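You operate a simulated robot arm through the tools that you are given. There is no shell and no other tool. Be economical: measure what you need, move in short steps, check, and stop when the job is done.

Carry out the task below with a simulated robot arm. There is one attempt and no reset: what you move stays moved.

## Task
Clear the key case off the bubble level and level the counter.
Fine: the case goes in the CASES drawer, shut it; share the turning between both wheels, opposite ways, till the bubble is between the lines. Where these are worked on the way, their far stop is far enough and under half their travel is too little: cases drawer.
Where things are to end (x, y in the base frame): key case within 60 mm of [580, 330].

The check looks at the end state, three seconds after you hand in, the way a careful person would. Anything else that was tipped, shoved, dropped, spilled or broken makes it a failure.

## Robot
A 7-joint arm with a two-finger parallel gripper on a trunk, on a base that drives. Base frame: it is fixed to the floor where the robot stands at the start and does not move with it; the origin is under the middle of the robot, x ahead of it, y to its left, z up. Units: mm, degrees, N and s.
With the tool pointing down near the work surface it reaches from about 120 to 640 mm from the robot's upright axis, wherever it stands. Its first joint turns from -166.0 to 166.0 degrees. Places, roughly: cases drawer [700, 300, 500]; grey levelling wheel [-300, 1000, 800]; inside of the cases drawer [700, 300, 400]; orange levelling wheel [0, 700, 800]. Payload 3.91 kg.
The TCP is the grasp point between the finger pads, 30 mm short of the fingertips. In the tool frame z runs along the fingers and y along their closing line. Largest opening 110 mm; finger width 20, thickness 10; the body of the gripper, 48 by 112 mm, starts 55 mm behind the TCP.
Orientation is that of the tool frame in the base frame, as a unit quaternion [x, y, z, w]. With the fingers straight down and closing along the base's y, the tool's x points along the base's -x, its y along +y and its z along -z.

## Interface
- The arm moves only by the tool drive_tool. Its argument "motion" is a list of rows, each a list of 7 numbers: the turn, a rotation vector about the tool's x, y, z in rad, then the shift along the tool's x, y, z in mm, then the gripper command, from -1 (fully open) to 1 (shut), values between in proportion. In form: [[rx, ry, rz, dx, dy, dz, fingers], ...]. A call has 1 to 12 rows; each row shifts and turns the commanded pose from where the row before left it, along the tool's axes as they then stand. A row lasts 0.2 s, in which the tool goes at most 50 mm and 8.6 degrees; a call with a longer step from one row to the next is refused whole, and so is a gripper value outside its range. A pose out of reach is approached as far as the arm can. The call stops where the force on the tool passes 40 N (or 10 N more than at its start, if that is more) or the arm is blocked; 0.2 s more then pass. Each finger travels about 153 mm/s and halts on what it meets, pressing with about 38 N; the grip force reading is that of the motor and also rises with nothing between the fingers. The clock runs only during rows and for 0.2 s after the last one: add rows that do not move to give the fingers time. The reply holds the time, the measured pose of the TCP, the force on the tool along the base axes, the opening and the grip force, in the units named above and with some noise, with the torque about the TCP (base axes, N m) and any sound that the robot's microphone picked up.
- Cameras (640 x 400 px; columns grow to the right, rows downward): "scene" is now at [-52.7, 206, 1566.5]; the picture's right is [0.92, -0.39, 0.00], its down [-0.36, -0.85, -0.39] and it looks along [0.15, 0.36, -0.92] (base axes); focal length 292 px, centre (320, 200). "wrist" rides on the gripper at [77, 7, -114] in the tool frame; the picture's right is [-0.09, 1.00, 0.00], its down [-0.80, -0.07, -0.59] and it looks along [-0.59, -0.05, 0.80] (tool axes); focal length 270 px, centre (320, 200). There is no depth. A picture from a camera that has moved, and an enlarged one, comes with that camera's place and axes in the base frame and with its lens.
- camera(camera): a new picture of that camera. No time passes.
- raise_lower(by): slides the trunk up (or, below 0, down) by that many mm; the arm and the scene camera ride with it, the base frame stays. It gives what a move gives, with no picture.
- roll_base(legs): drives the robot by 1 to 6 legs, each [ahead, turn to the left] in mm and degrees, along the robot's own axes; the way and the turn of a leg run together, so that a leg with both is an arc; at most 1500 mm and 180 degrees a leg. The arm and the cameras ride along, it lands a little off, and it stops where it bumps. It gives what a move gives.
- head_to(pan, tilt): turns the head with the scene camera to pan (to the left, within 155 degrees either way) and tilt (down, from -29 to 69), counted from straight ahead of the robot. It gives what a move gives.
- inspect(camera, box): a new picture of the part [left, top, right, bottom] of that camera's present view, enlarged. No time passes.
- sign_off(): hands the job in; it is judged then, once.

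Go step by step. Nothing tells you exact positions but the pictures and the camera data: compare them with the known pose of the tool, close in by small moves and look again before you grip or let go. The budget is 120 turns and 78 pictures, counting those below and the enlarged ones. Unless the task says otherwise, let go and move clear before handing in, and close with one line.

The tools are called after "Emit:" as a command line: name --pt "numbers of a row" for each row, then --argument value for the rest, lists and objects as JSON in quotes. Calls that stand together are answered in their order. drive_tool: Moves the arm, as the interface text tells. Its arguments: {"type":"object","properties":{"motion":{"type":"array","items":{"type":"array","items":{"type":"number"}}}},"required":["motion"]} The other tools are called the same way: raise_lower (by) slides the trunk up or down; roll_base (legs) drives the base; head_to (pan, tilt) turns the head that bears the scene camera; camera (camera) takes a picture; inspect (camera, box) takes an enlarged picture of a part of a camera's view; sign_off () hands the job in.

At the start:

```text
clock: 0.0
ee_pos: [80.0, 371.5, 1081.4]
tcp_rot: [-0.001, 1.0, -0.001, 0.001]
force: [0.4, -0.2, -0.7]
torque: [-0.01, 0.02, 0.0]
finger_gap: 110.2
grasp_force: 0.0
trunk travel left (down, up): [-575.0, 35.0]
robot x, y, heading: [-1.2, -1.6, -0.2]
head pan, tilt: [66.9, 67.1]
```

scene: 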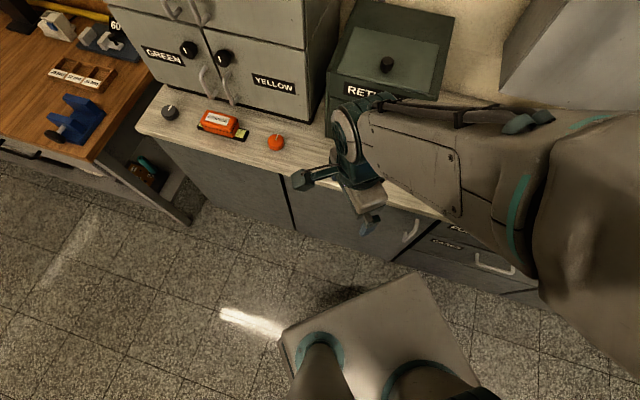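
wrist: 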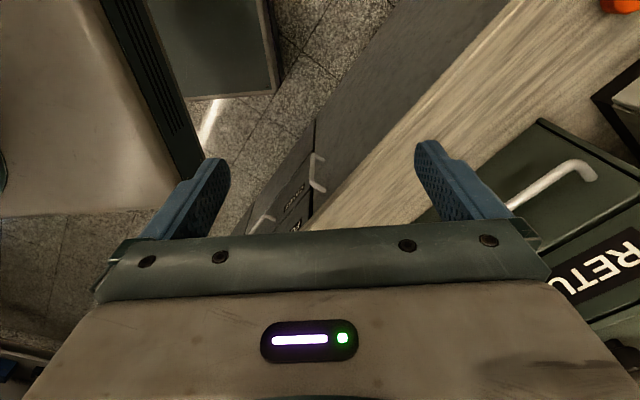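

I see a counter running diagonally with the orange wheel near (25,740), the grey wheel near (-260,985) and the red case between them; the cases drawer is at the right end. First I look closer.

Emit:
inspect --camera "scene" --box '[140, 70, 320, 182]'

Emit:
inspect --camera "scene" --box '[380, 200, 560, 312]'

```text
3.56 times, centred on (230, 126) of scene
camera zoom: at [-52.7, 206.0, 1566.5], right [0.92, -0.39, 0.0], down [-0.36, -0.85, -0.39], along [0.15, 0.36, -0.92], focal length 1039 px, centre (640, 463)
```

zoom: 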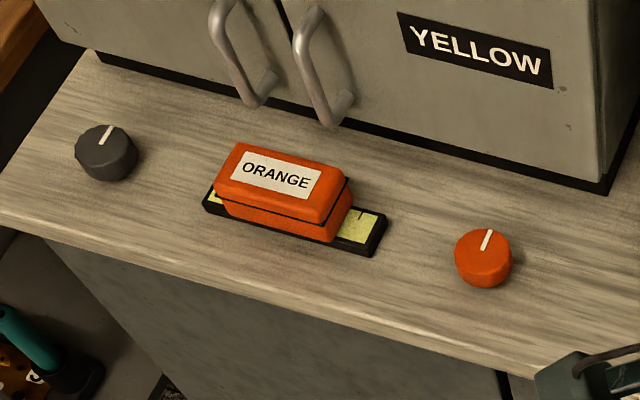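

```text
3.56 times, centred on (470, 256) of scene
camera zoom: at [-52.7, 206.0, 1566.5], right [0.92, -0.39, 0.0], down [-0.36, -0.85, -0.39], along [0.15, 0.36, -0.92], focal length 1039 px, centre (-213, 1)
```

zoom: 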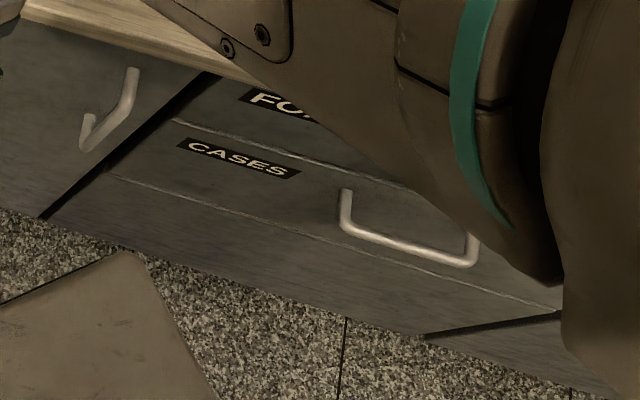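

The drawer front runs along about (0.77,-0.64), roughly 490 mm from the robot. I turn the head toward the drawer.

Emit:
head_to --pan 20 --tilt 60

Emit:
camera --camera "scene"

```text
clock: 1.1
ee_pos: [78.6, 371.8, 1080.2]
tcp_rot: [0.001, 1.0, 0.001, 0.0]
force: [0.1, 0.0, -0.2]
torque: [-0.01, 0.03, 0.01]
finger_gap: 110.2
grasp_force: 0.1
trunk travel left (down, up): [-575.0, 35.0]
robot x, y, heading: [0.3, -0.8, -0.0]
head pan, tilt: [20.0, 60.0]
```

```text
73 pictures are left
camera scene: at [-12.8, 175.5, 1574.3], right [0.34, -0.94, 0.0], down [-0.81, -0.3, -0.5], along [0.47, 0.17, -0.87], focal length 292 px, centre (320, 200)
```

scene: 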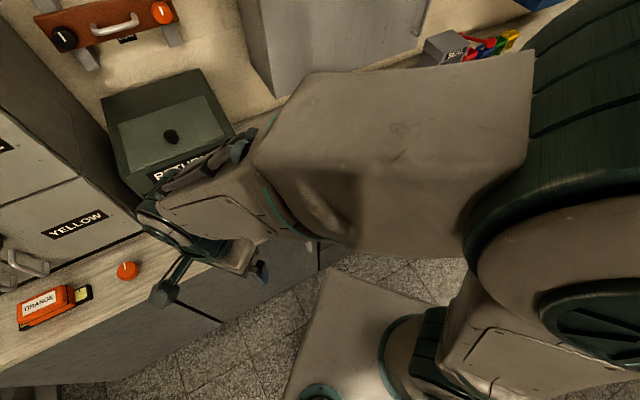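

The arm blocks the drawer from here. I check what stands to the right before turning the robot parallel to the counter.

Emit:
head_to --pan -80 --tilt 35

Emit:
camera --camera "scene"

Emit:
head_to --pan 150 --tilt 40

Emit:
camera --camera "scene"

```text
clock: 2.9
ee_pos: [79.7, 371.3, 1082.4]
tcp_rot: [0.0, 1.0, 0.0, 0.0]
force: [0.2, 0.9, 0.0]
torque: [0.01, 0.0, 0.01]
finger_gap: 110.0
grasp_force: 0.1
trunk travel left (down, up): [-575.0, 35.0]
robot x, y, heading: [1.6, 1.1, -0.1]
head pan, tilt: [-80.0, 35.0]
```

```text
72 pictures are left
camera scene: at [-60.1, 65.9, 1608.6], right [-0.98, -0.17, 0.0], down [-0.1, 0.56, -0.82], along [0.14, -0.81, -0.57], focal length 292 px, centre (320, 200)
```

scene: 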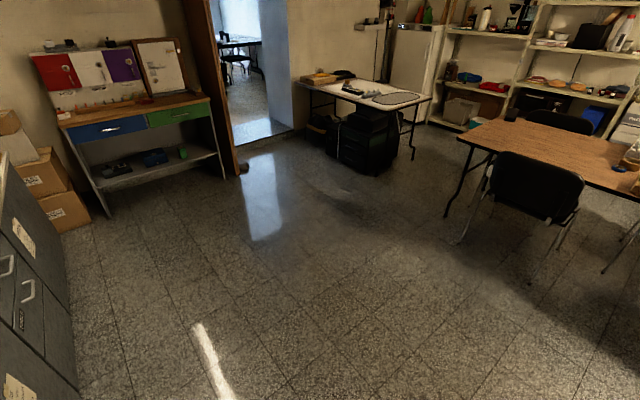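

```text
clock: 6.2
ee_pos: [78.7, 372.4, 1082.2]
tcp_rot: [-0.001, 1.0, 0.0, 0.0]
force: [0.0, 0.5, 0.4]
torque: [0.01, 0.0, -0.01]
finger_gap: 110.0
grasp_force: 0.3
trunk travel left (down, up): [-575.0, 35.0]
robot x, y, heading: [-1.5, 3.1, -0.1]
head pan, tilt: [150.0, 40.0]
```

```text
71 pictures are left
camera scene: at [-149.0, 195.2, 1601.0], right [0.5, 0.87, 0.0], down [0.56, -0.32, -0.77], along [-0.66, 0.38, -0.64], focal length 292 px, centre (320, 200)
```

scene: 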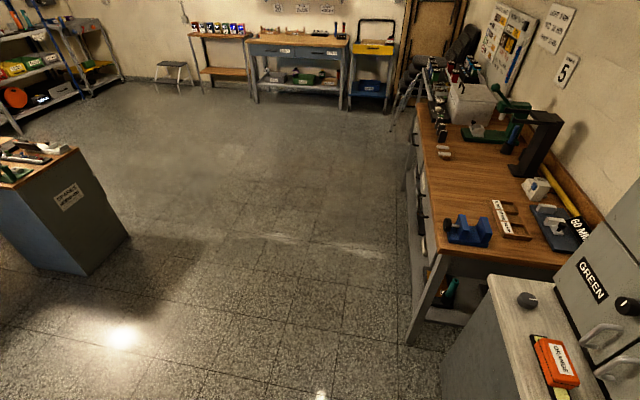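

Right side is clear floor, so I turn and drive to stand broadside to the drawer.

Emit:
roll_base --legs '[[0, -52], [338, 0], [0, 12]]'

Emit:
head_to --pan 80 --tilt 62

Emit:
camera --camera "scene"

```text
clock: 11.5
ee_pos: [509.2, -38.4, 1080.7]
tcp_rot: [0.347, 0.938, -0.001, 0.001]
force: [0.4, 0.3, -0.7]
torque: [0.0, -0.05, 0.0]
finger_gap: 109.8
grasp_force: 0.1
trunk travel left (down, up): [-575.0, 35.0]
robot x, y, heading: [206.1, -268.4, -40.8]
head pan, tilt: [150.0, 40.0]
```

```text
clock: 12.9
ee_pos: [510.2, -38.2, 1081.3]
tcp_rot: [0.347, 0.938, -0.001, 0.0]
force: [-0.7, 0.0, 0.0]
torque: [-0.03, -0.04, -0.01]
finger_gap: 110.4
grasp_force: 0.1
trunk travel left (down, up): [-575.0, 35.0]
robot x, y, heading: [205.7, -269.4, -40.6]
head pan, tilt: [80.0, 62.0]
```

```text
70 pictures are left
camera scene: at [296.5, -61.1, 1572.0], right [0.63, -0.77, 0.0], down [-0.68, -0.56, -0.47], along [0.36, 0.3, -0.88], focal length 292 px, centre (320, 200)
```

scene: 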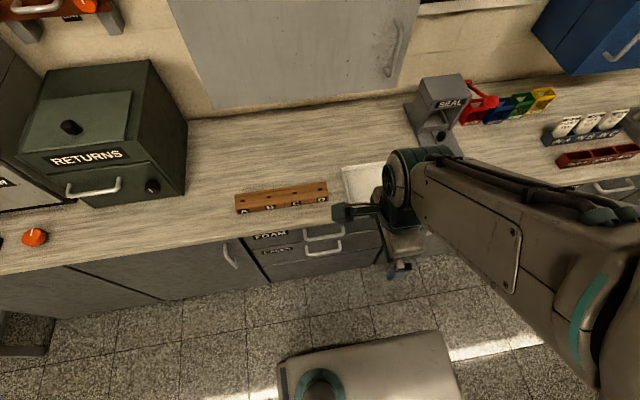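

Emit:
inspect --camera "scene" --box '[220, 180, 412, 300]'

Emit:
inspect --camera "scene" --box '[160, 250, 480, 400]'

```text
3.33 times, centred on (316, 240) of scene
camera zoom: at [296.5, -61.1, 1572.0], right [0.63, -0.77, 0.0], down [-0.68, -0.56, -0.47], along [0.36, 0.3, -0.88], focal length 974 px, centre (333, 67)
```

zoom: 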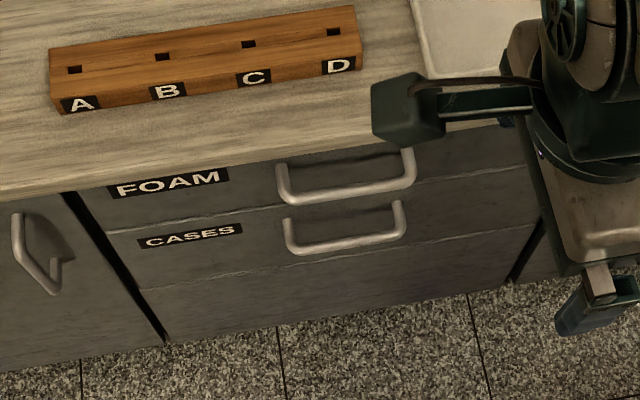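

```text
2.00 times, centred on (320, 325) of scene
camera zoom: at [296.5, -61.1, 1572.0], right [0.63, -0.77, 0.0], down [-0.68, -0.56, -0.47], along [0.36, 0.3, -0.88], focal length 585 px, centre (320, -50)
```

zoom: 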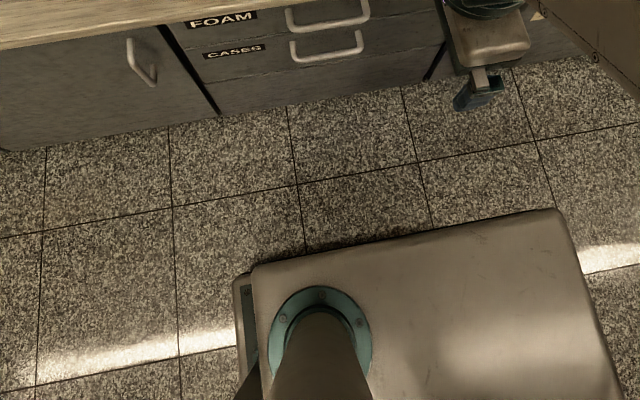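

The CASES handle triangulates to about (554,136,578), bar along (0.77,-0.64). I back the robot off about 75 mm from the counter so the open drawer clears the base.

Emit:
roll_base --legs '[[0, 25], [-90, 0], [0, -50], [90, 0], [0, 25.8]]'

Emit:
raise_lower --by -350

Emit:
camera --camera "scene"

```text
clock: 19.6
ee_pos: [459.4, -94.0, 1081.2]
tcp_rot: [0.341, 0.94, 0.0, -0.001]
force: [-0.4, 1.1, -0.4]
torque: [-0.02, 0.02, 0.01]
finger_gap: 109.8
grasp_force: 0.0
trunk travel left (down, up): [-575.0, 35.0]
robot x, y, heading: [156.3, -330.2, -40.0]
head pan, tilt: [80.0, 62.0]
```

```text
clock: 23.1
ee_pos: [458.4, -93.9, 732.1]
tcp_rot: [0.342, 0.94, 0.0, 0.0]
force: [-0.7, -0.1, 1.0]
torque: [0.02, 0.01, -0.02]
finger_gap: 110.0
grasp_force: 0.1
trunk travel left (down, up): [-225.0, 385.0]
robot x, y, heading: [160.9, -325.1, -39.8]
head pan, tilt: [80.0, 62.0]
```

```text
67 pictures are left
camera scene: at [246.9, -120.1, 1222.0], right [0.64, -0.77, 0.0], down [-0.68, -0.57, -0.47], along [0.36, 0.3, -0.88], focal length 292 px, centre (320, 200)
```

scene: 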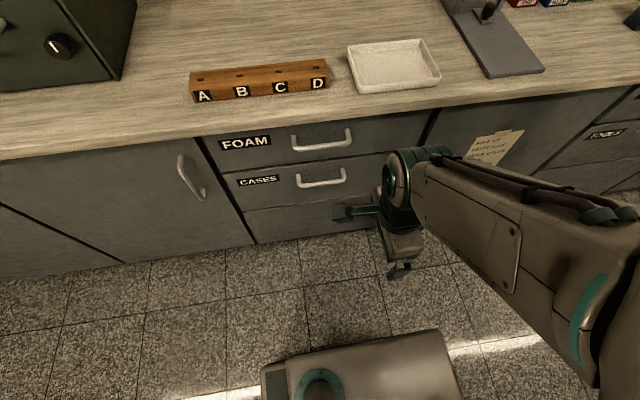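

Handle is around (565,135,560). I rotate the tool to point horizontally at the drawer front, fingers closing vertically.

Emit:
drive_tool --pt "-0.1428 0 0 0 0 0 -0.3" --pt "-0.1428 0 0 0 0 0 -0.3" --pt "-0.1428 0 0 0 0 0 -0.3" --pt "-0.1428 0 0 0 0 0 -0.3" --pt "-0.1428 0 0 0 0 0 -0.3" --pt "-0.1428 0 0 0 0 0 -0.3" --pt "-0.1428 0 0 0 0 0 -0.3" --pt "-0.1428 0 0 0 0 0 -0.3" --pt "-0.1428 0 0 0 0 0 -0.3" --pt "-0.1428 0 0 0 0 0 -0.3" --pt "-0.1428 0 0 0 0 0 -0.3" --pt "0 0 0 0 0 0 -0.3"

Emit:
camera --camera "wrist"

Emit:
camera --camera "scene"

```text
clock: 25.6
ee_pos: [595.7, -99.5, 864.9]
tcp_rot: [0.388, 0.571, 0.701, 0.18]
force: [0.6, 0.2, -0.2]
torque: [0.04, 0.02, 0.02]
finger_gap: 71.6
grasp_force: 0.1
out of reach, approached as far as the arm can: row 5, 6, 7, 8, 9, 10, 11
trunk travel left (down, up): [-225.0, 385.0]
robot x, y, heading: [158.7, -330.8, -40.4]
head pan, tilt: [80.0, 62.0]
stopped in row 12: the arm was blocked; the commanded pose is now the measured one
```

```text
66 pictures are left
camera wrist: at [462.5, -123.4, 890.2], right [0.25, -0.34, 0.91], down [0.05, -0.93, -0.37], along [0.97, 0.13, -0.21], focal length 270 px, centre (320, 200)
```

wrist: 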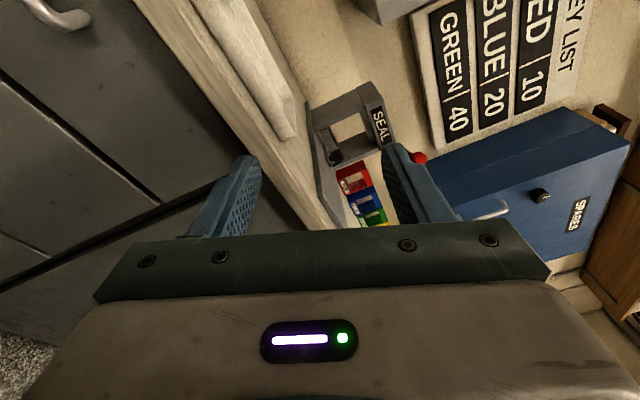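

```text
65 pictures are left
camera scene: at [248.1, -121.0, 1222.0], right [0.63, -0.78, 0.0], down [-0.69, -0.56, -0.47], along [0.36, 0.29, -0.88], focal length 292 px, centre (320, 200)
```

scene: 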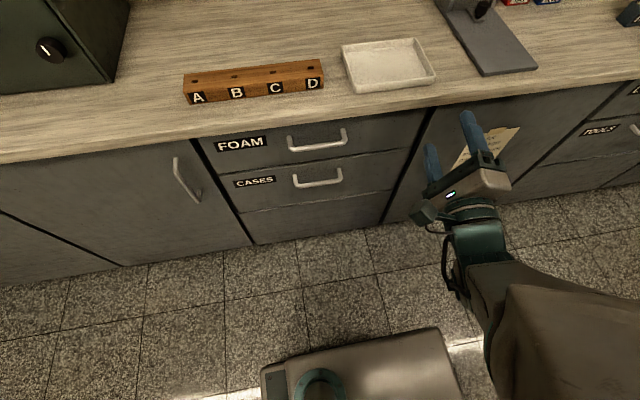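

The arm ran to a limit at that nearer spot, so I move further out toward a pre-grasp point and finish the rotation there.

Emit:
drive_tool --pt "0 0 0 35 -13 10 -0.3" --pt "0 0 0 35 -13 10 -0.3" --pt "0 0 0 35 -13 10 -0.3" --pt "0 0 0 35 -13 10 -0.3" --pt "0 0 0 35 -13 10 -0.3" --pt "0.025 0.047 -0.113 0 0 0 -0.3" --pt "0.025 0.047 -0.113 0 0 0 -0.3" --pt "0.025 0.047 -0.113 0 0 0 -0.3" --pt "0 0 0 0 0 0 -0.3"

```text
clock: 26.0
ee_pos: [605.0, -137.0, 918.7]
tcp_rot: [0.446, 0.449, 0.768, 0.098]
force: [0.7, -0.3, 0.1]
torque: [-0.02, 0.0, 0.02]
finger_gap: 71.6
grasp_force: 0.1
out of reach, approached as far as the arm can: row 1, 2
trunk travel left (down, up): [-225.0, 385.0]
robot x, y, heading: [159.5, -327.2, -40.3]
head pan, tilt: [80.0, 62.0]
stopped in row 2: the arm was blocked; the commanded pose is now the measured one
```

The wrist gets too near the shoulder from here. I turn to face the drawer and back off so the arm can reach out horizontally with room to pull.

Emit:
roll_base --legs '[[0, 90.3], [-190, 0]]'

Emit:
head_to --pan -5 --tilt 50

Emit:
camera --camera "scene"

```text
clock: 31.3
ee_pos: [-152.3, -22.1, 918.2]
tcp_rot: [-0.001, 0.633, 0.615, -0.471]
force: [-0.4, -0.1, 0.6]
torque: [-0.01, -0.02, -0.01]
finger_gap: 71.4
grasp_force: 0.0
trunk travel left (down, up): [-225.0, 385.0]
robot x, y, heading: [38.4, -470.9, 49.5]
head pan, tilt: [80.0, 62.0]
```

```text
clock: 32.9
ee_pos: [-150.9, -22.5, 919.3]
tcp_rot: [-0.001, 0.633, 0.614, -0.471]
force: [-0.6, -0.1, -0.9]
torque: [-0.03, -0.03, -0.03]
finger_gap: 71.4
grasp_force: 0.1
trunk travel left (down, up): [-225.0, 385.0]
robot x, y, heading: [38.0, -472.7, 49.4]
head pan, tilt: [-5.0, 50.0]
```

```text
64 pictures are left
camera scene: at [-70.7, -374.6, 1236.8], right [0.71, -0.71, 0.0], down [-0.54, -0.54, -0.64], along [0.46, 0.45, -0.77], focal length 292 px, centre (320, 200)
```

scene: 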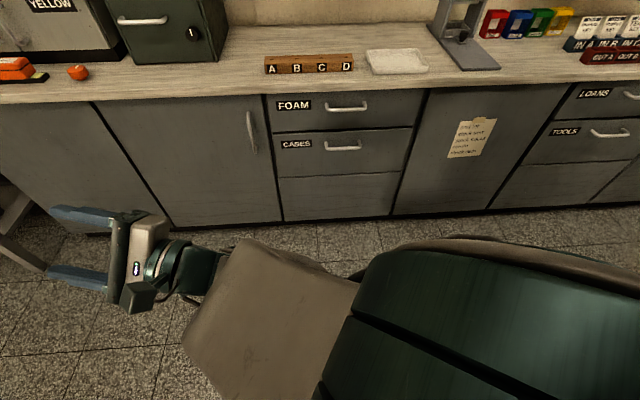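

The view is clear: handle about (547,142,557), and the robot faces it. I swing the arm forward in free space.

Emit:
drive_tool --pt "0 0 0 -31 15.7 -28.4 -0.3" --pt "0 0 0 -31 15.7 -28.4 -0.3" --pt "0 0 0 -31 15.7 -28.4 -0.3" --pt "0 0 0 -31 15.7 -28.4 -0.3" --pt "0 0 0 -31 15.7 -28.4 -0.3" --pt "0 0 0 -31 15.7 -28.4 -0.3" --pt "0 0 0 -31 15.7 -28.4 -0.3" --pt "0 0 0 -31 15.7 -28.4 -0.3" --pt "0 0 0 -31 15.7 -28.4 -0.3" --pt "0 0 0 -31 15.7 -28.4 -0.3"

```text
clock: 35.1
ee_pos: [277.2, 5.1, 809.3]
tcp_rot: [-0.001, 0.633, 0.614, -0.471]
force: [-0.3, -0.1, -0.1]
torque: [0.0, 0.04, 0.0]
finger_gap: 71.6
grasp_force: 0.1
out of reach, approached as far as the arm can: row 1, 2, 3
trunk travel left (down, up): [-225.0, 385.0]
robot x, y, heading: [36.7, -475.8, 49.6]
head pan, tilt: [-5.0, 50.0]
```

Good. Now I rotate the tool toward the drawer front.

Emit:
drive_tool --pt "-0.0232 -0.1133 -0.0569 0 0 0 -0.3" --pt "-0.0232 -0.1133 -0.0569 0 0 0 -0.3" --pt "-0.0232 -0.1133 -0.0569 0 0 0 -0.3" --pt "-0.0232 -0.1133 -0.0569 0 0 0 -0.3" --pt "-0.0232 -0.1133 -0.0569 0 0 0 -0.3" --pt "-0.0232 -0.1133 -0.0569 0 0 0 -0.3" --pt "-0.0232 -0.1133 -0.0569 0 0 0 -0.3" --pt "-0.0232 -0.1133 -0.0569 0 0 0 -0.3" --pt "-0.0232 -0.1133 -0.0569 0 0 0 -0.3" --pt "-0.0232 -0.1133 -0.0569 0 0 0 -0.3" --pt "-0.0232 -0.1133 -0.0569 0 0 0 -0.3" --pt "-0.0232 -0.1133 -0.0569 0 0 0 -0.3"

```text
clock: 37.7
ee_pos: [282.5, 11.2, 810.4]
tcp_rot: [0.179, 0.698, 0.693, 0.029]
force: [0.6, -0.1, 0.8]
torque: [-0.01, 0.0, 0.0]
finger_gap: 71.4
grasp_force: 0.1
out of reach, approached as far as the arm can: row 8, 9, 10, 11, 12
trunk travel left (down, up): [-225.0, 385.0]
robot x, y, heading: [37.6, -471.9, 49.7]
head pan, tilt: [-5.0, 50.0]
```

Emit:
drive_tool --pt "0 0 0 -25 -10 25 -0.3" --pt "0 0 0 -25 -10 25 -0.3" --pt "0 0 0 -25 -10 25 -0.3" --pt "0 0 0 -25 -10 25 -0.3" --pt "0 0 0 -20 -10 25 -0.3" --pt "0 0 0 0 0 0 -0.3"

Emit:
camera --camera "scene"

```text
clock: 39.1
ee_pos: [418.5, 95.6, 731.1]
tcp_rot: [0.178, 0.699, 0.692, 0.029]
force: [0.1, -0.4, 0.7]
torque: [-0.02, -0.03, -0.02]
finger_gap: 71.6
grasp_force: 0.2
trunk travel left (down, up): [-225.0, 385.0]
robot x, y, heading: [36.7, -474.7, 49.3]
head pan, tilt: [-5.0, 50.0]
```

```text
63 pictures are left
camera scene: at [-70.2, -374.8, 1236.8], right [0.7, -0.71, 0.0], down [-0.55, -0.54, -0.64], along [0.46, 0.45, -0.77], focal length 292 px, centre (320, 200)
```

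scene: 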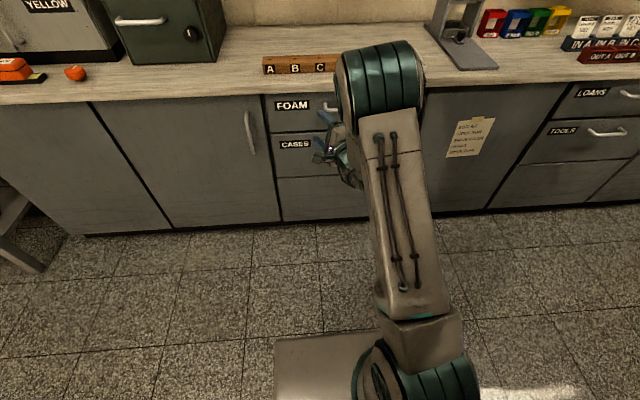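

Emit:
drive_tool --pt "-0.0205 -0.1 -0.049 -5 0 0 -0.3" --pt "-0.0205 -0.1 -0.049 -10 0 0 -0.3" --pt "-0.0205 -0.1 -0.049 -20 0 0 -0.3" --pt "-0.0205 -0.1 -0.049 -20 0 0 -0.3" --pt "0 0 0 -20 0 0 -0.3" --pt "0 0 0 0 0 0 -0.3"

Emit:
camera --camera "wrist"

```text
clock: 40.5
ee_pos: [463.8, 66.7, 741.5]
tcp_rot: [0.211, 0.694, 0.679, 0.115]
force: [0.2, 0.0, 0.1]
torque: [-0.01, -0.03, 0.0]
finger_gap: 71.5
grasp_force: 0.0
out of reach, approached as far as the arm can: row 2, 3, 4
trunk travel left (down, up): [-225.0, 385.0]
robot x, y, heading: [37.8, -475.2, 49.8]
head pan, tilt: [-5.0, 50.0]
```

```text
62 pictures are left
camera wrist: at [345.8, -0.5, 763.9], right [0.21, -0.05, 0.98], down [0.43, -0.89, -0.14], along [0.88, 0.45, -0.17], focal length 270 px, centre (320, 200)
```

wrist: 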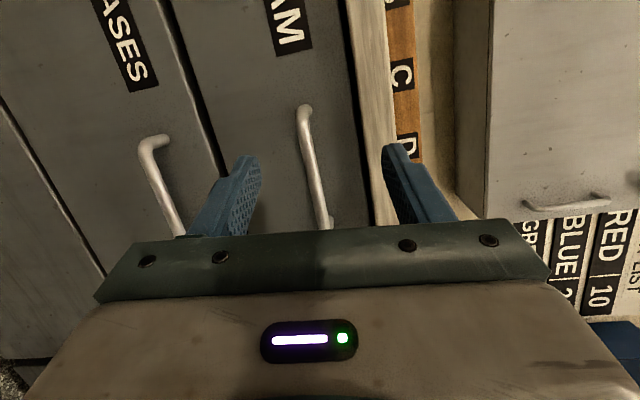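

Orientation is close enough for the horizontal bar. I lower the trunk to bring the gripper to the CASES handle height.

Emit:
raise_lower --by -180

Emit:
camera --camera "wrist"

Emit:
camera --camera "scene"

```text
clock: 42.5
ee_pos: [463.7, 67.0, 563.4]
tcp_rot: [0.212, 0.693, 0.679, 0.115]
force: [0.0, -0.3, 0.0]
torque: [-0.02, -0.03, -0.01]
finger_gap: 71.7
grasp_force: 0.1
trunk travel left (down, up): [-45.0, 565.0]
robot x, y, heading: [35.8, -471.7, 49.7]
head pan, tilt: [-5.0, 50.0]
```

```text
61 pictures are left
camera wrist: at [345.8, -0.6, 584.0], right [0.21, -0.05, 0.98], down [0.43, -0.89, -0.14], along [0.88, 0.45, -0.17], focal length 270 px, centre (320, 200)
```

wrist: 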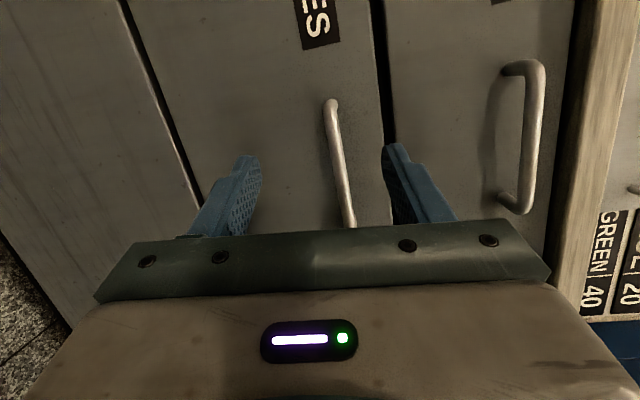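

```text
60 pictures are left
camera scene: at [-70.2, -374.9, 1056.9], right [0.7, -0.71, 0.0], down [-0.55, -0.54, -0.64], along [0.46, 0.45, -0.77], focal length 292 px, centre (320, 200)
```

scene: 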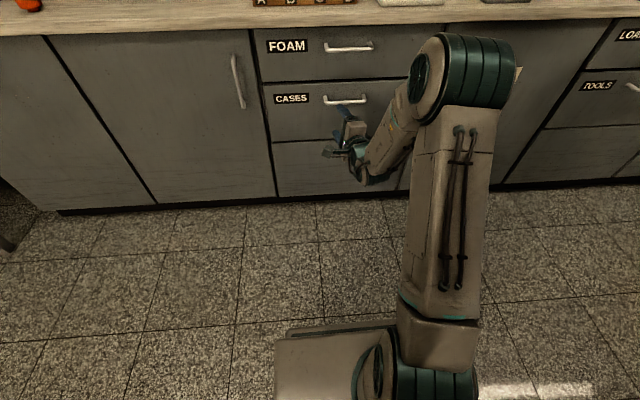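

Handle bar is level with the gripper (z≈564). I advance so the fingers straddle the bar.

Emit:
drive_tool --pt "0 0 0 -7.4 2.2 23.9 -0.3" --pt "0 0 0 -7.4 2.2 23.9 -0.3" --pt "0 0 0 -7.4 2.2 23.9 -0.3" --pt "0 0 0 -4.4 1.2 13.9 -0.3" --pt "0 0 0 0 0 0 -0.3"

Emit:
camera --camera "wrist"

Emit:
inspect --camera "scene" --box '[260, 40, 452, 160]'

```text
clock: 43.7
ee_pos: [525.9, 132.2, 562.0]
tcp_rot: [0.212, 0.694, 0.678, 0.114]
force: [0.3, -0.1, -0.1]
torque: [-0.02, 0.0, -0.01]
finger_gap: 71.4
grasp_force: 0.0
trunk travel left (down, up): [-45.0, 565.0]
robot x, y, heading: [37.8, -471.1, 49.8]
head pan, tilt: [-5.0, 50.0]
```

```text
59 pictures are left
camera wrist: at [409.4, 64.0, 583.7], right [0.21, -0.05, 0.98], down [0.43, -0.89, -0.14], along [0.88, 0.45, -0.17], focal length 270 px, centre (320, 200)
```

wrist: 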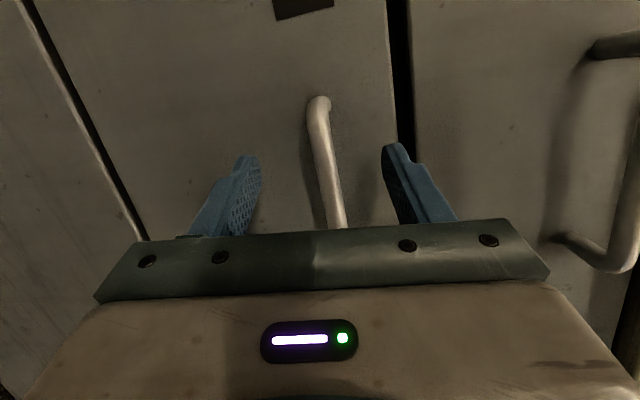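

```text
3.33 times, centred on (356, 100) of scene
camera zoom: at [-70.2, -374.9, 1056.9], right [0.7, -0.71, 0.0], down [-0.55, -0.54, -0.64], along [0.46, 0.45, -0.77], focal length 974 px, centre (200, 533)
```

zoom: 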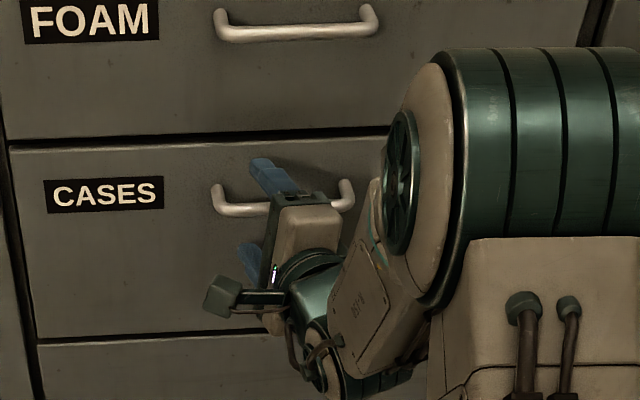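

Emit:
drive_tool --pt "0 0 0 -3 1 12 -0.3" --pt "0 0 0 -3 1 12 -0.3" --pt "0 0 0 0 0 0 -0.3"

Emit:
camera --camera "wrist"

```text
clock: 44.3
ee_pos: [537.2, 144.8, 563.2]
tcp_rot: [0.21, 0.695, 0.679, 0.115]
force: [-14.9, -18.8, 3.7]
torque: [0.85, -0.77, -0.2]
finger_gap: 72.4
grasp_force: 0.9
trunk travel left (down, up): [-45.0, 565.0]
robot x, y, heading: [38.3, -470.0, 49.6]
head pan, tilt: [-5.0, 50.0]
stopped in row 2: the force on the tool passed its limit (the readings are from after the stop); the commanded pose is now the measured one
```

```text
57 pictures are left
camera wrist: at [420.7, 77.0, 583.6], right [0.21, -0.05, 0.98], down [0.44, -0.89, -0.14], along [0.87, 0.45, -0.17], focal length 270 px, centre (320, 200)
```

wrist: 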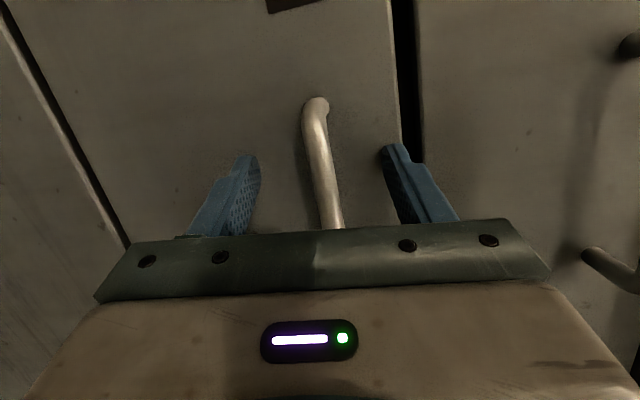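

The fingertips touch the drawer face (about d=485). I back off a few mm and close on the bar.

Emit:
drive_tool --pt "0 0 0 1 0 -6 -0.3" --pt "0 0 0 0 0 0 1" --pt "0 0 0 0 0 0 1" --pt "0 0 0 0 0 0 1" --pt "0 0 0 0 0 0 1"

```text
clock: 45.5
ee_pos: [534.4, 140.6, 565.1]
tcp_rot: [0.21, 0.693, 0.68, 0.116]
force: [3.6, 2.7, 21.4]
torque: [-0.63, -0.8, 0.22]
finger_gap: 13.8
grasp_force: 45.1
trunk travel left (down, up): [-45.0, 565.0]
robot x, y, heading: [37.5, -472.7, 49.4]
head pan, tilt: [-5.0, 50.0]
```

Bar gripped. Now I pull straight out along the drawer normal.

Emit:
drive_tool --pt "0 0 0 0 3 0 1" --pt "0 0 0 2.2 -0.8 -9.7 1" --pt "0 0 0 2.2 -0.8 -9.7 1" --pt "0 0 0 2.2 -0.8 -9.7 1" --pt "0 0 0 2.2 -0.8 -9.7 1" --pt "0 0 0 2.2 -0.8 -9.7 1" --pt "0 0 0 2.2 -0.8 -9.7 1"

```text
clock: 47.1
ee_pos: [496.7, 96.0, 565.7]
tcp_rot: [0.209, 0.694, 0.679, 0.114]
force: [-4.1, 5.6, 17.8]
torque: [-0.61, -0.7, -0.69]
finger_gap: 14.1
grasp_force: 45.1
trunk travel left (down, up): [-45.0, 565.0]
robot x, y, heading: [38.0, -467.5, 49.6]
head pan, tilt: [-5.0, 50.0]
```

Emit:
drive_tool --pt "0 0 0 4.5 -1 -19.4 1" --pt "0 0 0 4.5 -1.6 -19.4 1" --pt "0 0 0 4.5 -1.6 -19.4 1" --pt "0 0 0 4.5 -1.6 -19.4 1" --pt "0 0 0 4.5 -1.6 -19.4 1" --pt "0 0 0 4.5 -1.6 -19.4 1" --pt "0 0 0 4.5 -1.6 -19.4 1"

Emit:
camera --camera "scene"

```text
clock: 48.7
ee_pos: [406.0, -9.3, 565.6]
tcp_rot: [0.208, 0.696, 0.678, 0.112]
force: [-25.0, 21.9, 11.9]
torque: [-0.69, -0.81, 0.28]
finger_gap: 13.9
grasp_force: 45.3
trunk travel left (down, up): [-45.0, 565.0]
robot x, y, heading: [36.3, -466.3, 49.4]
head pan, tilt: [-5.0, 50.0]
```

```text
56 pictures are left
camera scene: at [-73.1, -375.1, 1056.6], right [0.71, -0.71, 0.0], down [-0.54, -0.54, -0.64], along [0.46, 0.45, -0.77], focal length 292 px, centre (320, 200)
```

scene: 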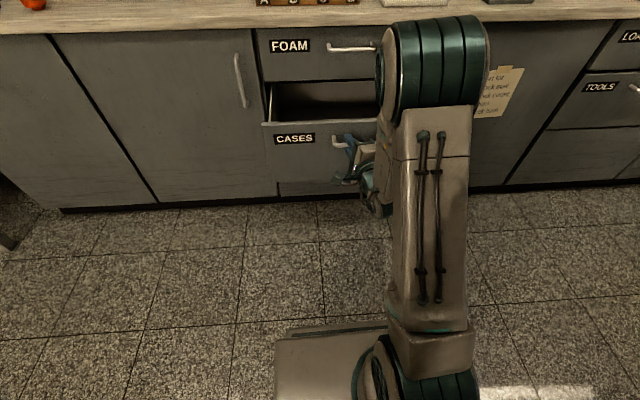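

Drawer is open about 200 mm. I relieve the side load and keep pulling to the stop.

Emit:
drive_tool --pt "0 0 0 6 0 0 1" --pt "0 0 0 4.7 -1.6 -19.4 1" --pt "0 0 0 4.7 -1.6 -19.4 1" --pt "0 0 0 4.7 -1.6 -19.4 1" --pt "0 0 0 4.7 -1.6 -19.4 1" --pt "0 0 0 4.7 -1.6 -19.4 1"

```text
clock: 50.1
ee_pos: [373.4, -47.8, 564.6]
tcp_rot: [0.213, 0.695, 0.677, 0.117]
force: [3.5, -4.4, 0.7]
torque: [-0.71, -0.89, -1.24]
finger_gap: 13.6
grasp_force: 45.0
out of reach, approached as far as the arm can: row 4, 5, 6
trunk travel left (down, up): [-45.0, 565.0]
robot x, y, heading: [38.1, -471.4, 49.2]
head pan, tilt: [-5.0, 50.0]
```

Arm is at its inner limit with about 250 mm open and no stop felt; I pull further by backing the base gently.

Emit:
roll_base --legs '[[-50, 0]]'

Emit:
camera --camera "scene"

```text
clock: 51.0
ee_pos: [352.0, -69.3, 567.4]
tcp_rot: [0.21, 0.695, 0.678, 0.117]
force: [-0.6, 0.8, -4.9]
torque: [-0.83, -0.82, -0.19]
finger_gap: 13.8
grasp_force: 45.3
trunk travel left (down, up): [-45.0, 565.0]
robot x, y, heading: [15.9, -491.0, 49.5]
head pan, tilt: [-5.0, 50.0]
stopped in leg 1: the force on the tool passed its limit (the readings are from after the stop); the commanded pose is now the measured one
```

```text
55 pictures are left
camera scene: at [-91.7, -399.3, 1056.9], right [0.7, -0.71, 0.0], down [-0.54, -0.54, -0.64], along [0.46, 0.45, -0.77], focal length 292 px, centre (320, 200)
```

scene: 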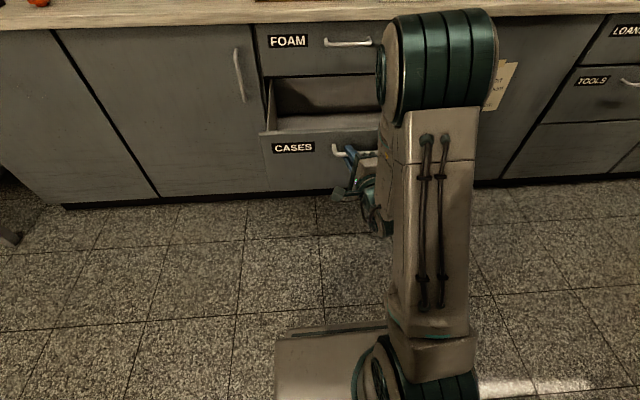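

Stop reached at about 280 mm. I release the bar and back off.

Emit:
drive_tool --pt "0 0 0 0 0 0 0" --pt "0 0 0 0 0 0 -0.2" --pt "0 0 0 0 0 0 -0.2" --pt "0 0 0 0 0 0 -0.2"

Emit:
roll_base --legs '[[-130, 0]]'

Emit:
camera --camera "scene"

```text
clock: 52.0
ee_pos: [353.8, -69.4, 566.0]
tcp_rot: [0.21, 0.694, 0.679, 0.117]
force: [0.0, -0.7, 0.0]
torque: [-0.04, -0.03, 0.0]
finger_gap: 65.8
grasp_force: 0.2
trunk travel left (down, up): [-45.0, 565.0]
robot x, y, heading: [16.8, -493.1, 49.4]
head pan, tilt: [-5.0, 50.0]
```

```text
clock: 53.3
ee_pos: [269.3, -167.1, 567.0]
tcp_rot: [0.211, 0.694, 0.678, 0.117]
force: [-0.5, 0.1, 0.1]
torque: [-0.01, 0.01, -0.06]
finger_gap: 66.0
grasp_force: 0.0
trunk travel left (down, up): [-45.0, 565.0]
robot x, y, heading: [-67.9, -592.0, 49.7]
head pan, tilt: [-5.0, 50.0]
```

```text
54 pictures are left
camera scene: at [-175.2, -498.1, 1056.9], right [0.7, -0.71, 0.0], down [-0.54, -0.54, -0.64], along [0.46, 0.45, -0.77], focal length 292 px, centre (320, 200)
```

scene: 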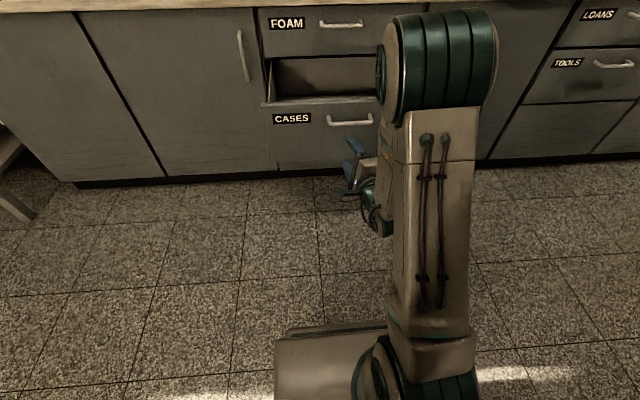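

Drawer remains open. I raise the trunk and drive along the counter, staying well back, to a spot facing the bubble level.

Emit:
raise_lower --by 530

Emit:
roll_base --legs '[[0, 90.7], [971, 0], [0, -90]]'

Emit:
drive_tool --pt "0.14 0 0 0 0 0 -1" --pt "0.14 0 0 0 0 0 -1" --pt "0.14 0 0 0 0 0 -1" --pt "0.14 0 0 0 0 0 -1" --pt "0.14 0 0 0 0 0 -1" --pt "0.14 0 0 0 0 0 -1" --pt "0.14 0 0 0 0 0 -1" --pt "0.14 0 0 0 0 0 -1" --pt "0.14 0 0 0 0 0 -1" --pt "0.14 0 0 0 0 0 -1" --pt "0.14 0 0 0 0 0 -1" --pt "0 0 0 0 0 0 -1"

Emit:
camera --camera "scene"

```text
refused: 530 is not a number from -400 to 400
```

```text
clock: 66.0
ee_pos: [-501.3, 436.2, 565.6]
tcp_rot: [0.197, 0.698, 0.68, 0.103]
force: [0.4, -0.1, 0.3]
torque: [-0.03, 0.0, 0.0]
finger_gap: 66.2
grasp_force: 0.1
trunk travel left (down, up): [-45.0, 565.0]
robot x, y, heading: [-823.9, -4.6, 52.0]
head pan, tilt: [-5.0, 50.0]
```

```text
clock: 68.6
ee_pos: [-501.1, 435.9, 566.4]
tcp_rot: [0.213, 0.975, 0.002, -0.061]
force: [0.1, 1.0, 0.7]
torque: [0.0, 0.01, -0.01]
finger_gap: 110.0
grasp_force: 0.2
trunk travel left (down, up): [-45.0, 565.0]
robot x, y, heading: [-819.4, 1.7, 52.0]
head pan, tilt: [-5.0, 50.0]
```

```text
53 pictures are left
camera scene: at [-933.8, 88.9, 1056.9], right [0.73, -0.68, 0.0], down [-0.52, -0.56, -0.64], along [0.44, 0.47, -0.77], focal length 292 px, centre (320, 200)
```

scene: 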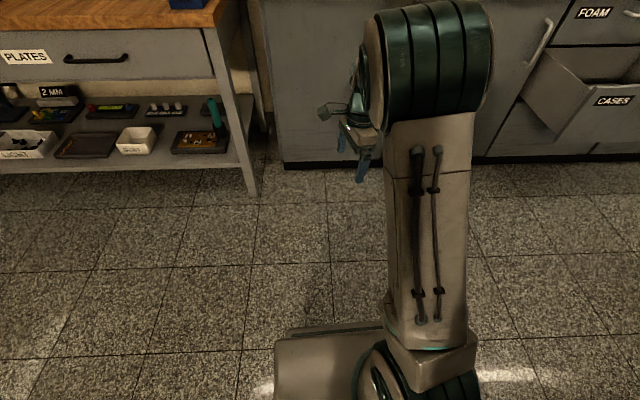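

Tool now points down. I raise the trunk, straighten the tool, and look at the level from here.

Emit:
raise_lower --by 400

Emit:
raise_lower --by 150

Emit:
roll_base --legs '[[0, -1.8], [250, 0]]'

Emit:
head_to --pan 5 --tilt 45

Emit:
camera --camera "scene"

```text
clock: 72.5
ee_pos: [-502.5, 436.6, 967.1]
tcp_rot: [0.213, 0.975, 0.004, -0.063]
force: [0.5, -0.6, -0.1]
torque: [0.01, 0.02, 0.0]
finger_gap: 110.0
grasp_force: 0.1
trunk travel left (down, up): [-445.0, 165.0]
robot x, y, heading: [-822.6, -4.4, 51.8]
head pan, tilt: [-5.0, 50.0]
```

```text
clock: 74.2
ee_pos: [-501.7, 435.9, 1116.8]
tcp_rot: [0.213, 0.975, 0.003, -0.064]
force: [-0.2, 0.6, 0.3]
torque: [-0.02, 0.0, 0.04]
finger_gap: 110.1
grasp_force: 0.1
trunk travel left (down, up): [-595.0, 15.0]
robot x, y, heading: [-821.3, -3.4, 52.0]
head pan, tilt: [-5.0, 50.0]
```

```text
clock: 76.4
ee_pos: [-325.8, 620.0, 1115.6]
tcp_rot: [0.23, 0.971, 0.003, -0.063]
force: [0.1, 0.6, -0.6]
torque: [0.0, -0.01, 0.03]
finger_gap: 110.1
grasp_force: 0.1
trunk travel left (down, up): [-595.0, 15.0]
robot x, y, heading: [-658.9, 192.6, 50.0]
head pan, tilt: [-5.0, 50.0]
```

```text
clock: 77.1
ee_pos: [-325.4, 618.2, 1117.3]
tcp_rot: [0.23, 0.971, 0.005, -0.062]
force: [0.1, 0.5, 0.4]
torque: [0.03, -0.02, 0.04]
finger_gap: 110.1
grasp_force: 0.0
trunk travel left (down, up): [-595.0, 15.0]
robot x, y, heading: [-660.4, 189.5, 49.9]
head pan, tilt: [5.0, 45.0]
```

```text
52 pictures are left
camera scene: at [-776.3, 298.3, 1613.7], right [0.82, -0.57, 0.0], down [-0.41, -0.58, -0.71], along [0.41, 0.58, -0.71], focal length 292 px, centre (320, 200)
```

scene: 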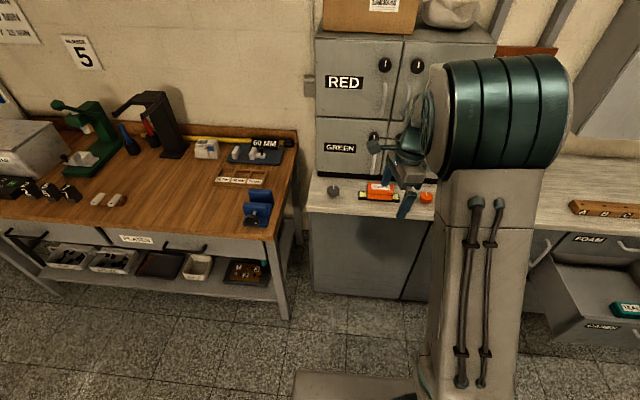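

Emit:
inspect --camera "scene" --box '[300, 90, 460, 220]'

Emit:
inspect --camera "scene" --box '[520, 220, 640, 345]'

Emit:
camera --camera "wrist"

```text
3.08 times, centred on (380, 155) of scene
camera zoom: at [-776.3, 298.3, 1613.7], right [0.82, -0.57, 0.0], down [-0.41, -0.58, -0.71], along [0.41, 0.58, -0.71], focal length 899 px, centre (135, 338)
```

zoom: 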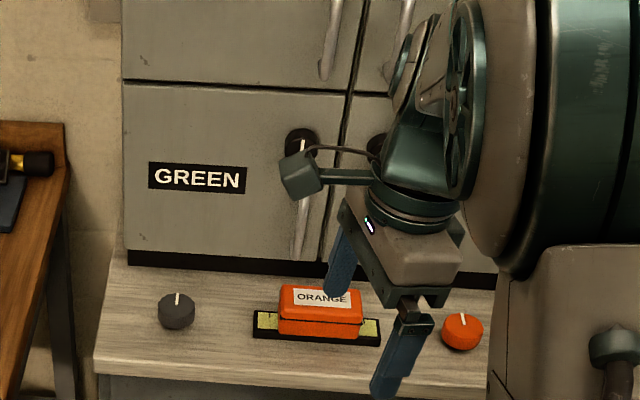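

```text
3.20 times, centred on (580, 282) of scene
camera zoom: at [-776.3, 298.3, 1613.7], right [0.82, -0.57, 0.0], down [-0.41, -0.58, -0.71], along [0.41, 0.58, -0.71], focal length 935 px, centre (-512, -64)
```

zoom: 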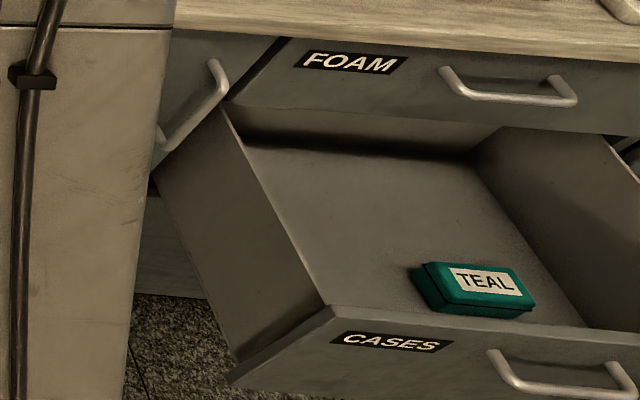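

```text
49 pictures are left
camera wrist: at [-376.3, 654.4, 1238.8], right [0.52, 0.85, -0.03], down [0.75, -0.44, 0.49], along [0.41, -0.28, -0.87], focal length 270 px, centre (320, 200)
```

wrist: 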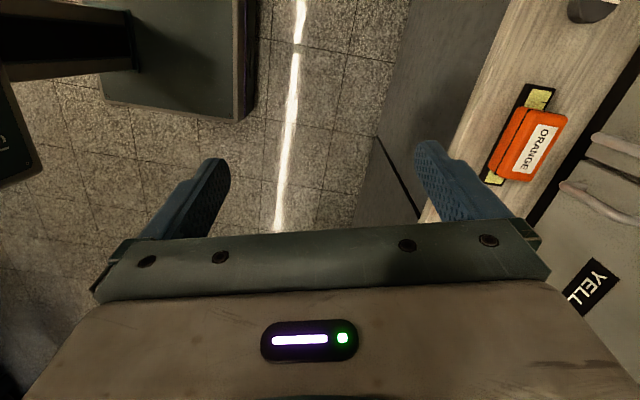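

Triangulated: case top centre ≈(-116,839,864), orange wheel ≈(28,728,833), grey wheel ≈(-245,958,838). I give the tool a slight lean away from the cabinet handles, retract a bit, then drive up.

Emit:
drive_tool --pt "-0.0803 -0.048 0.0727 0 0 0 -1" --pt "-0.0803 -0.048 0.0727 0 0 0 -1" --pt "-0.0803 -0.048 0.0727 0 0 0 -1" --pt "0 0 0 0 -39 -8.3 -1" --pt "0 0 0 0 -39 -8.3 -1" --pt "0 0 0 0 0 0 -1"

Emit:
roll_base --legs '[[285, 0]]'

Emit:
head_to --pan 5 --tilt 62

Emit:
camera --camera "scene"

Emit:
camera --camera "wrist"

```text
clock: 78.5
ee_pos: [-376.2, 555.1, 1115.8]
tcp_rot: [0.339, 0.935, 0.097, 0.036]
force: [0.2, -0.2, -0.3]
torque: [0.03, 0.0, -0.02]
finger_gap: 110.1
grasp_force: 0.0
trunk travel left (down, up): [-595.0, 15.0]
robot x, y, heading: [-661.4, 191.2, 49.9]
head pan, tilt: [5.0, 45.0]
```

```text
clock: 80.5
ee_pos: [-192.1, 773.0, 1115.0]
tcp_rot: [0.34, 0.935, 0.096, 0.035]
force: [-0.1, 1.0, -0.7]
torque: [0.01, 0.03, 0.0]
finger_gap: 110.1
grasp_force: 0.1
trunk travel left (down, up): [-595.0, 15.0]
robot x, y, heading: [-476.4, 405.3, 50.0]
head pan, tilt: [5.0, 45.0]
```

```text
clock: 81.3
ee_pos: [-192.3, 772.4, 1115.5]
tcp_rot: [0.34, 0.935, 0.097, 0.036]
force: [-1.3, 0.9, 0.2]
torque: [-0.03, 0.0, 0.0]
finger_gap: 110.3
grasp_force: 0.1
trunk travel left (down, up): [-595.0, 15.0]
robot x, y, heading: [-473.5, 407.6, 49.9]
head pan, tilt: [5.0, 62.0]
```

```text
48 pictures are left
camera scene: at [-602.8, 502.5, 1592.0], right [0.82, -0.57, 0.0], down [-0.51, -0.72, -0.47], along [0.27, 0.38, -0.88], focal length 292 px, centre (320, 200)
```

scene: 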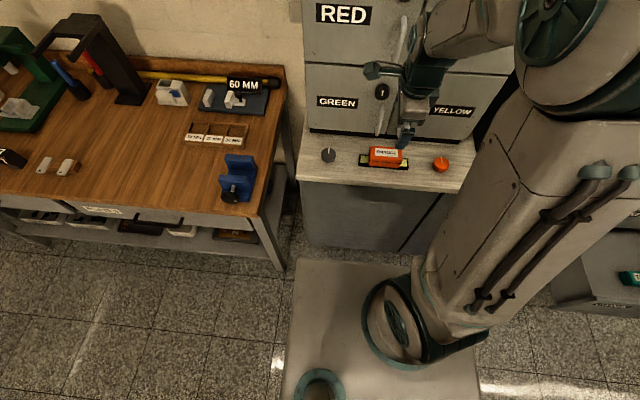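

```text
47 pictures are left
camera wrist: at [-261.8, 809.2, 1229.5], right [0.69, 0.69, 0.2], down [0.49, -0.66, 0.57], along [0.53, -0.29, -0.8], focal length 270 px, centre (320, 200)
```

wrist: 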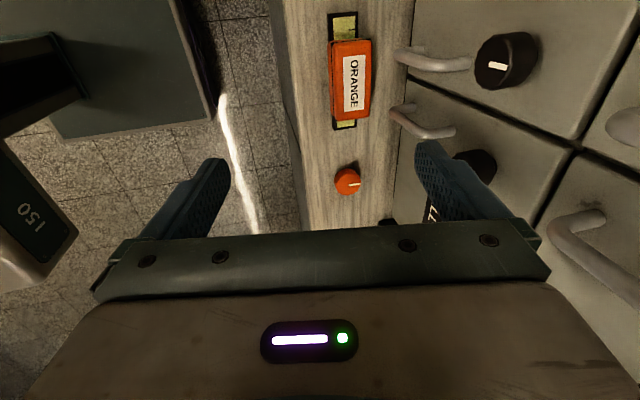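

Wrist view confirms the case at about (-117,840,864), 44 mm wide. I lower with the trunk while still short of the case and look again.

Emit:
raise_lower --by -185

Emit:
camera --camera "wrist"

```text
clock: 83.4
ee_pos: [-192.6, 772.6, 931.0]
tcp_rot: [0.339, 0.935, 0.098, 0.035]
force: [-0.8, -0.7, 0.6]
torque: [-0.01, 0.01, 0.03]
finger_gap: 110.0
grasp_force: 0.1
trunk travel left (down, up): [-410.0, 200.0]
robot x, y, heading: [-475.0, 413.5, 49.8]
head pan, tilt: [5.0, 62.0]
```

```text
46 pictures are left
camera wrist: at [-261.8, 809.1, 1044.5], right [0.69, 0.69, 0.2], down [0.49, -0.66, 0.57], along [0.53, -0.29, -0.8], focal length 270 px, centre (320, 200)
```

wrist: 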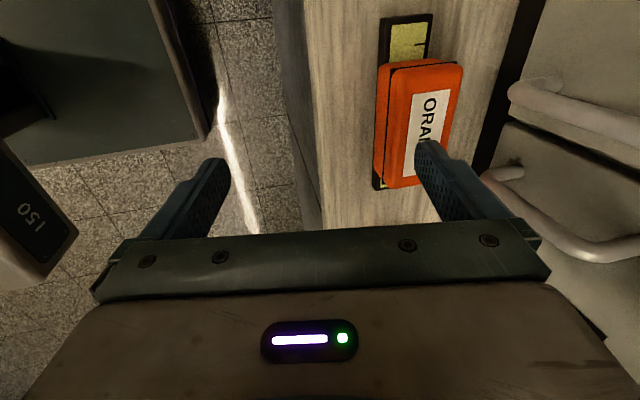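

Handle gap and case line up near s=-625. I move over the case with fingers opened to about 80 mm.

Emit:
drive_tool --pt "0 0 0 -6.2 32.6 6.9 -0.45" --pt "0 0 0 -6.2 32.6 6.9 -0.45" --pt "0 0 0 -6.2 32.6 6.9 -0.45" --pt "0 0 0 0 0 0 -0.45"

Emit:
camera --camera "wrist"

Emit:
inspect --camera "scene" --box '[300, 50, 500, 200]'

```text
clock: 84.4
ee_pos: [-114.3, 838.1, 931.5]
tcp_rot: [0.341, 0.934, 0.098, 0.036]
force: [0.7, 0.6, -0.2]
torque: [-0.02, 0.02, -0.01]
finger_gap: 79.9
grasp_force: 0.1
trunk travel left (down, up): [-410.0, 200.0]
robot x, y, heading: [-477.8, 408.4, 50.1]
head pan, tilt: [5.0, 62.0]
```

```text
45 pictures are left
camera wrist: at [-183.1, 873.9, 1044.5], right [0.69, 0.69, 0.2], down [0.49, -0.66, 0.57], along [0.53, -0.29, -0.8], focal length 270 px, centre (320, 200)
```

wrist: 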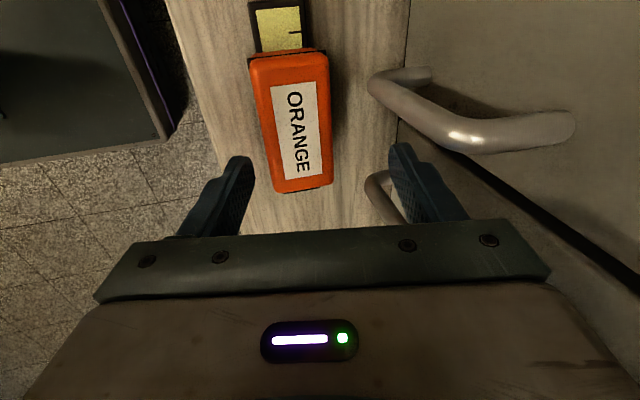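

```text
2.67 times, centred on (400, 125) of scene
camera zoom: at [-602.7, 502.6, 1407.0], right [0.82, -0.57, 0.0], down [-0.51, -0.72, -0.47], along [0.27, 0.38, -0.88], focal length 780 px, centre (107, 400)
```

zoom: 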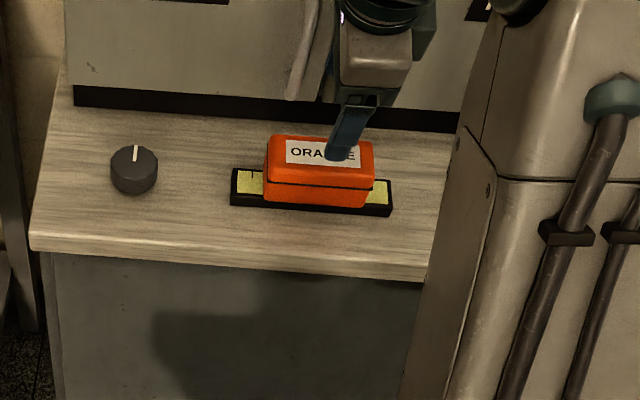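

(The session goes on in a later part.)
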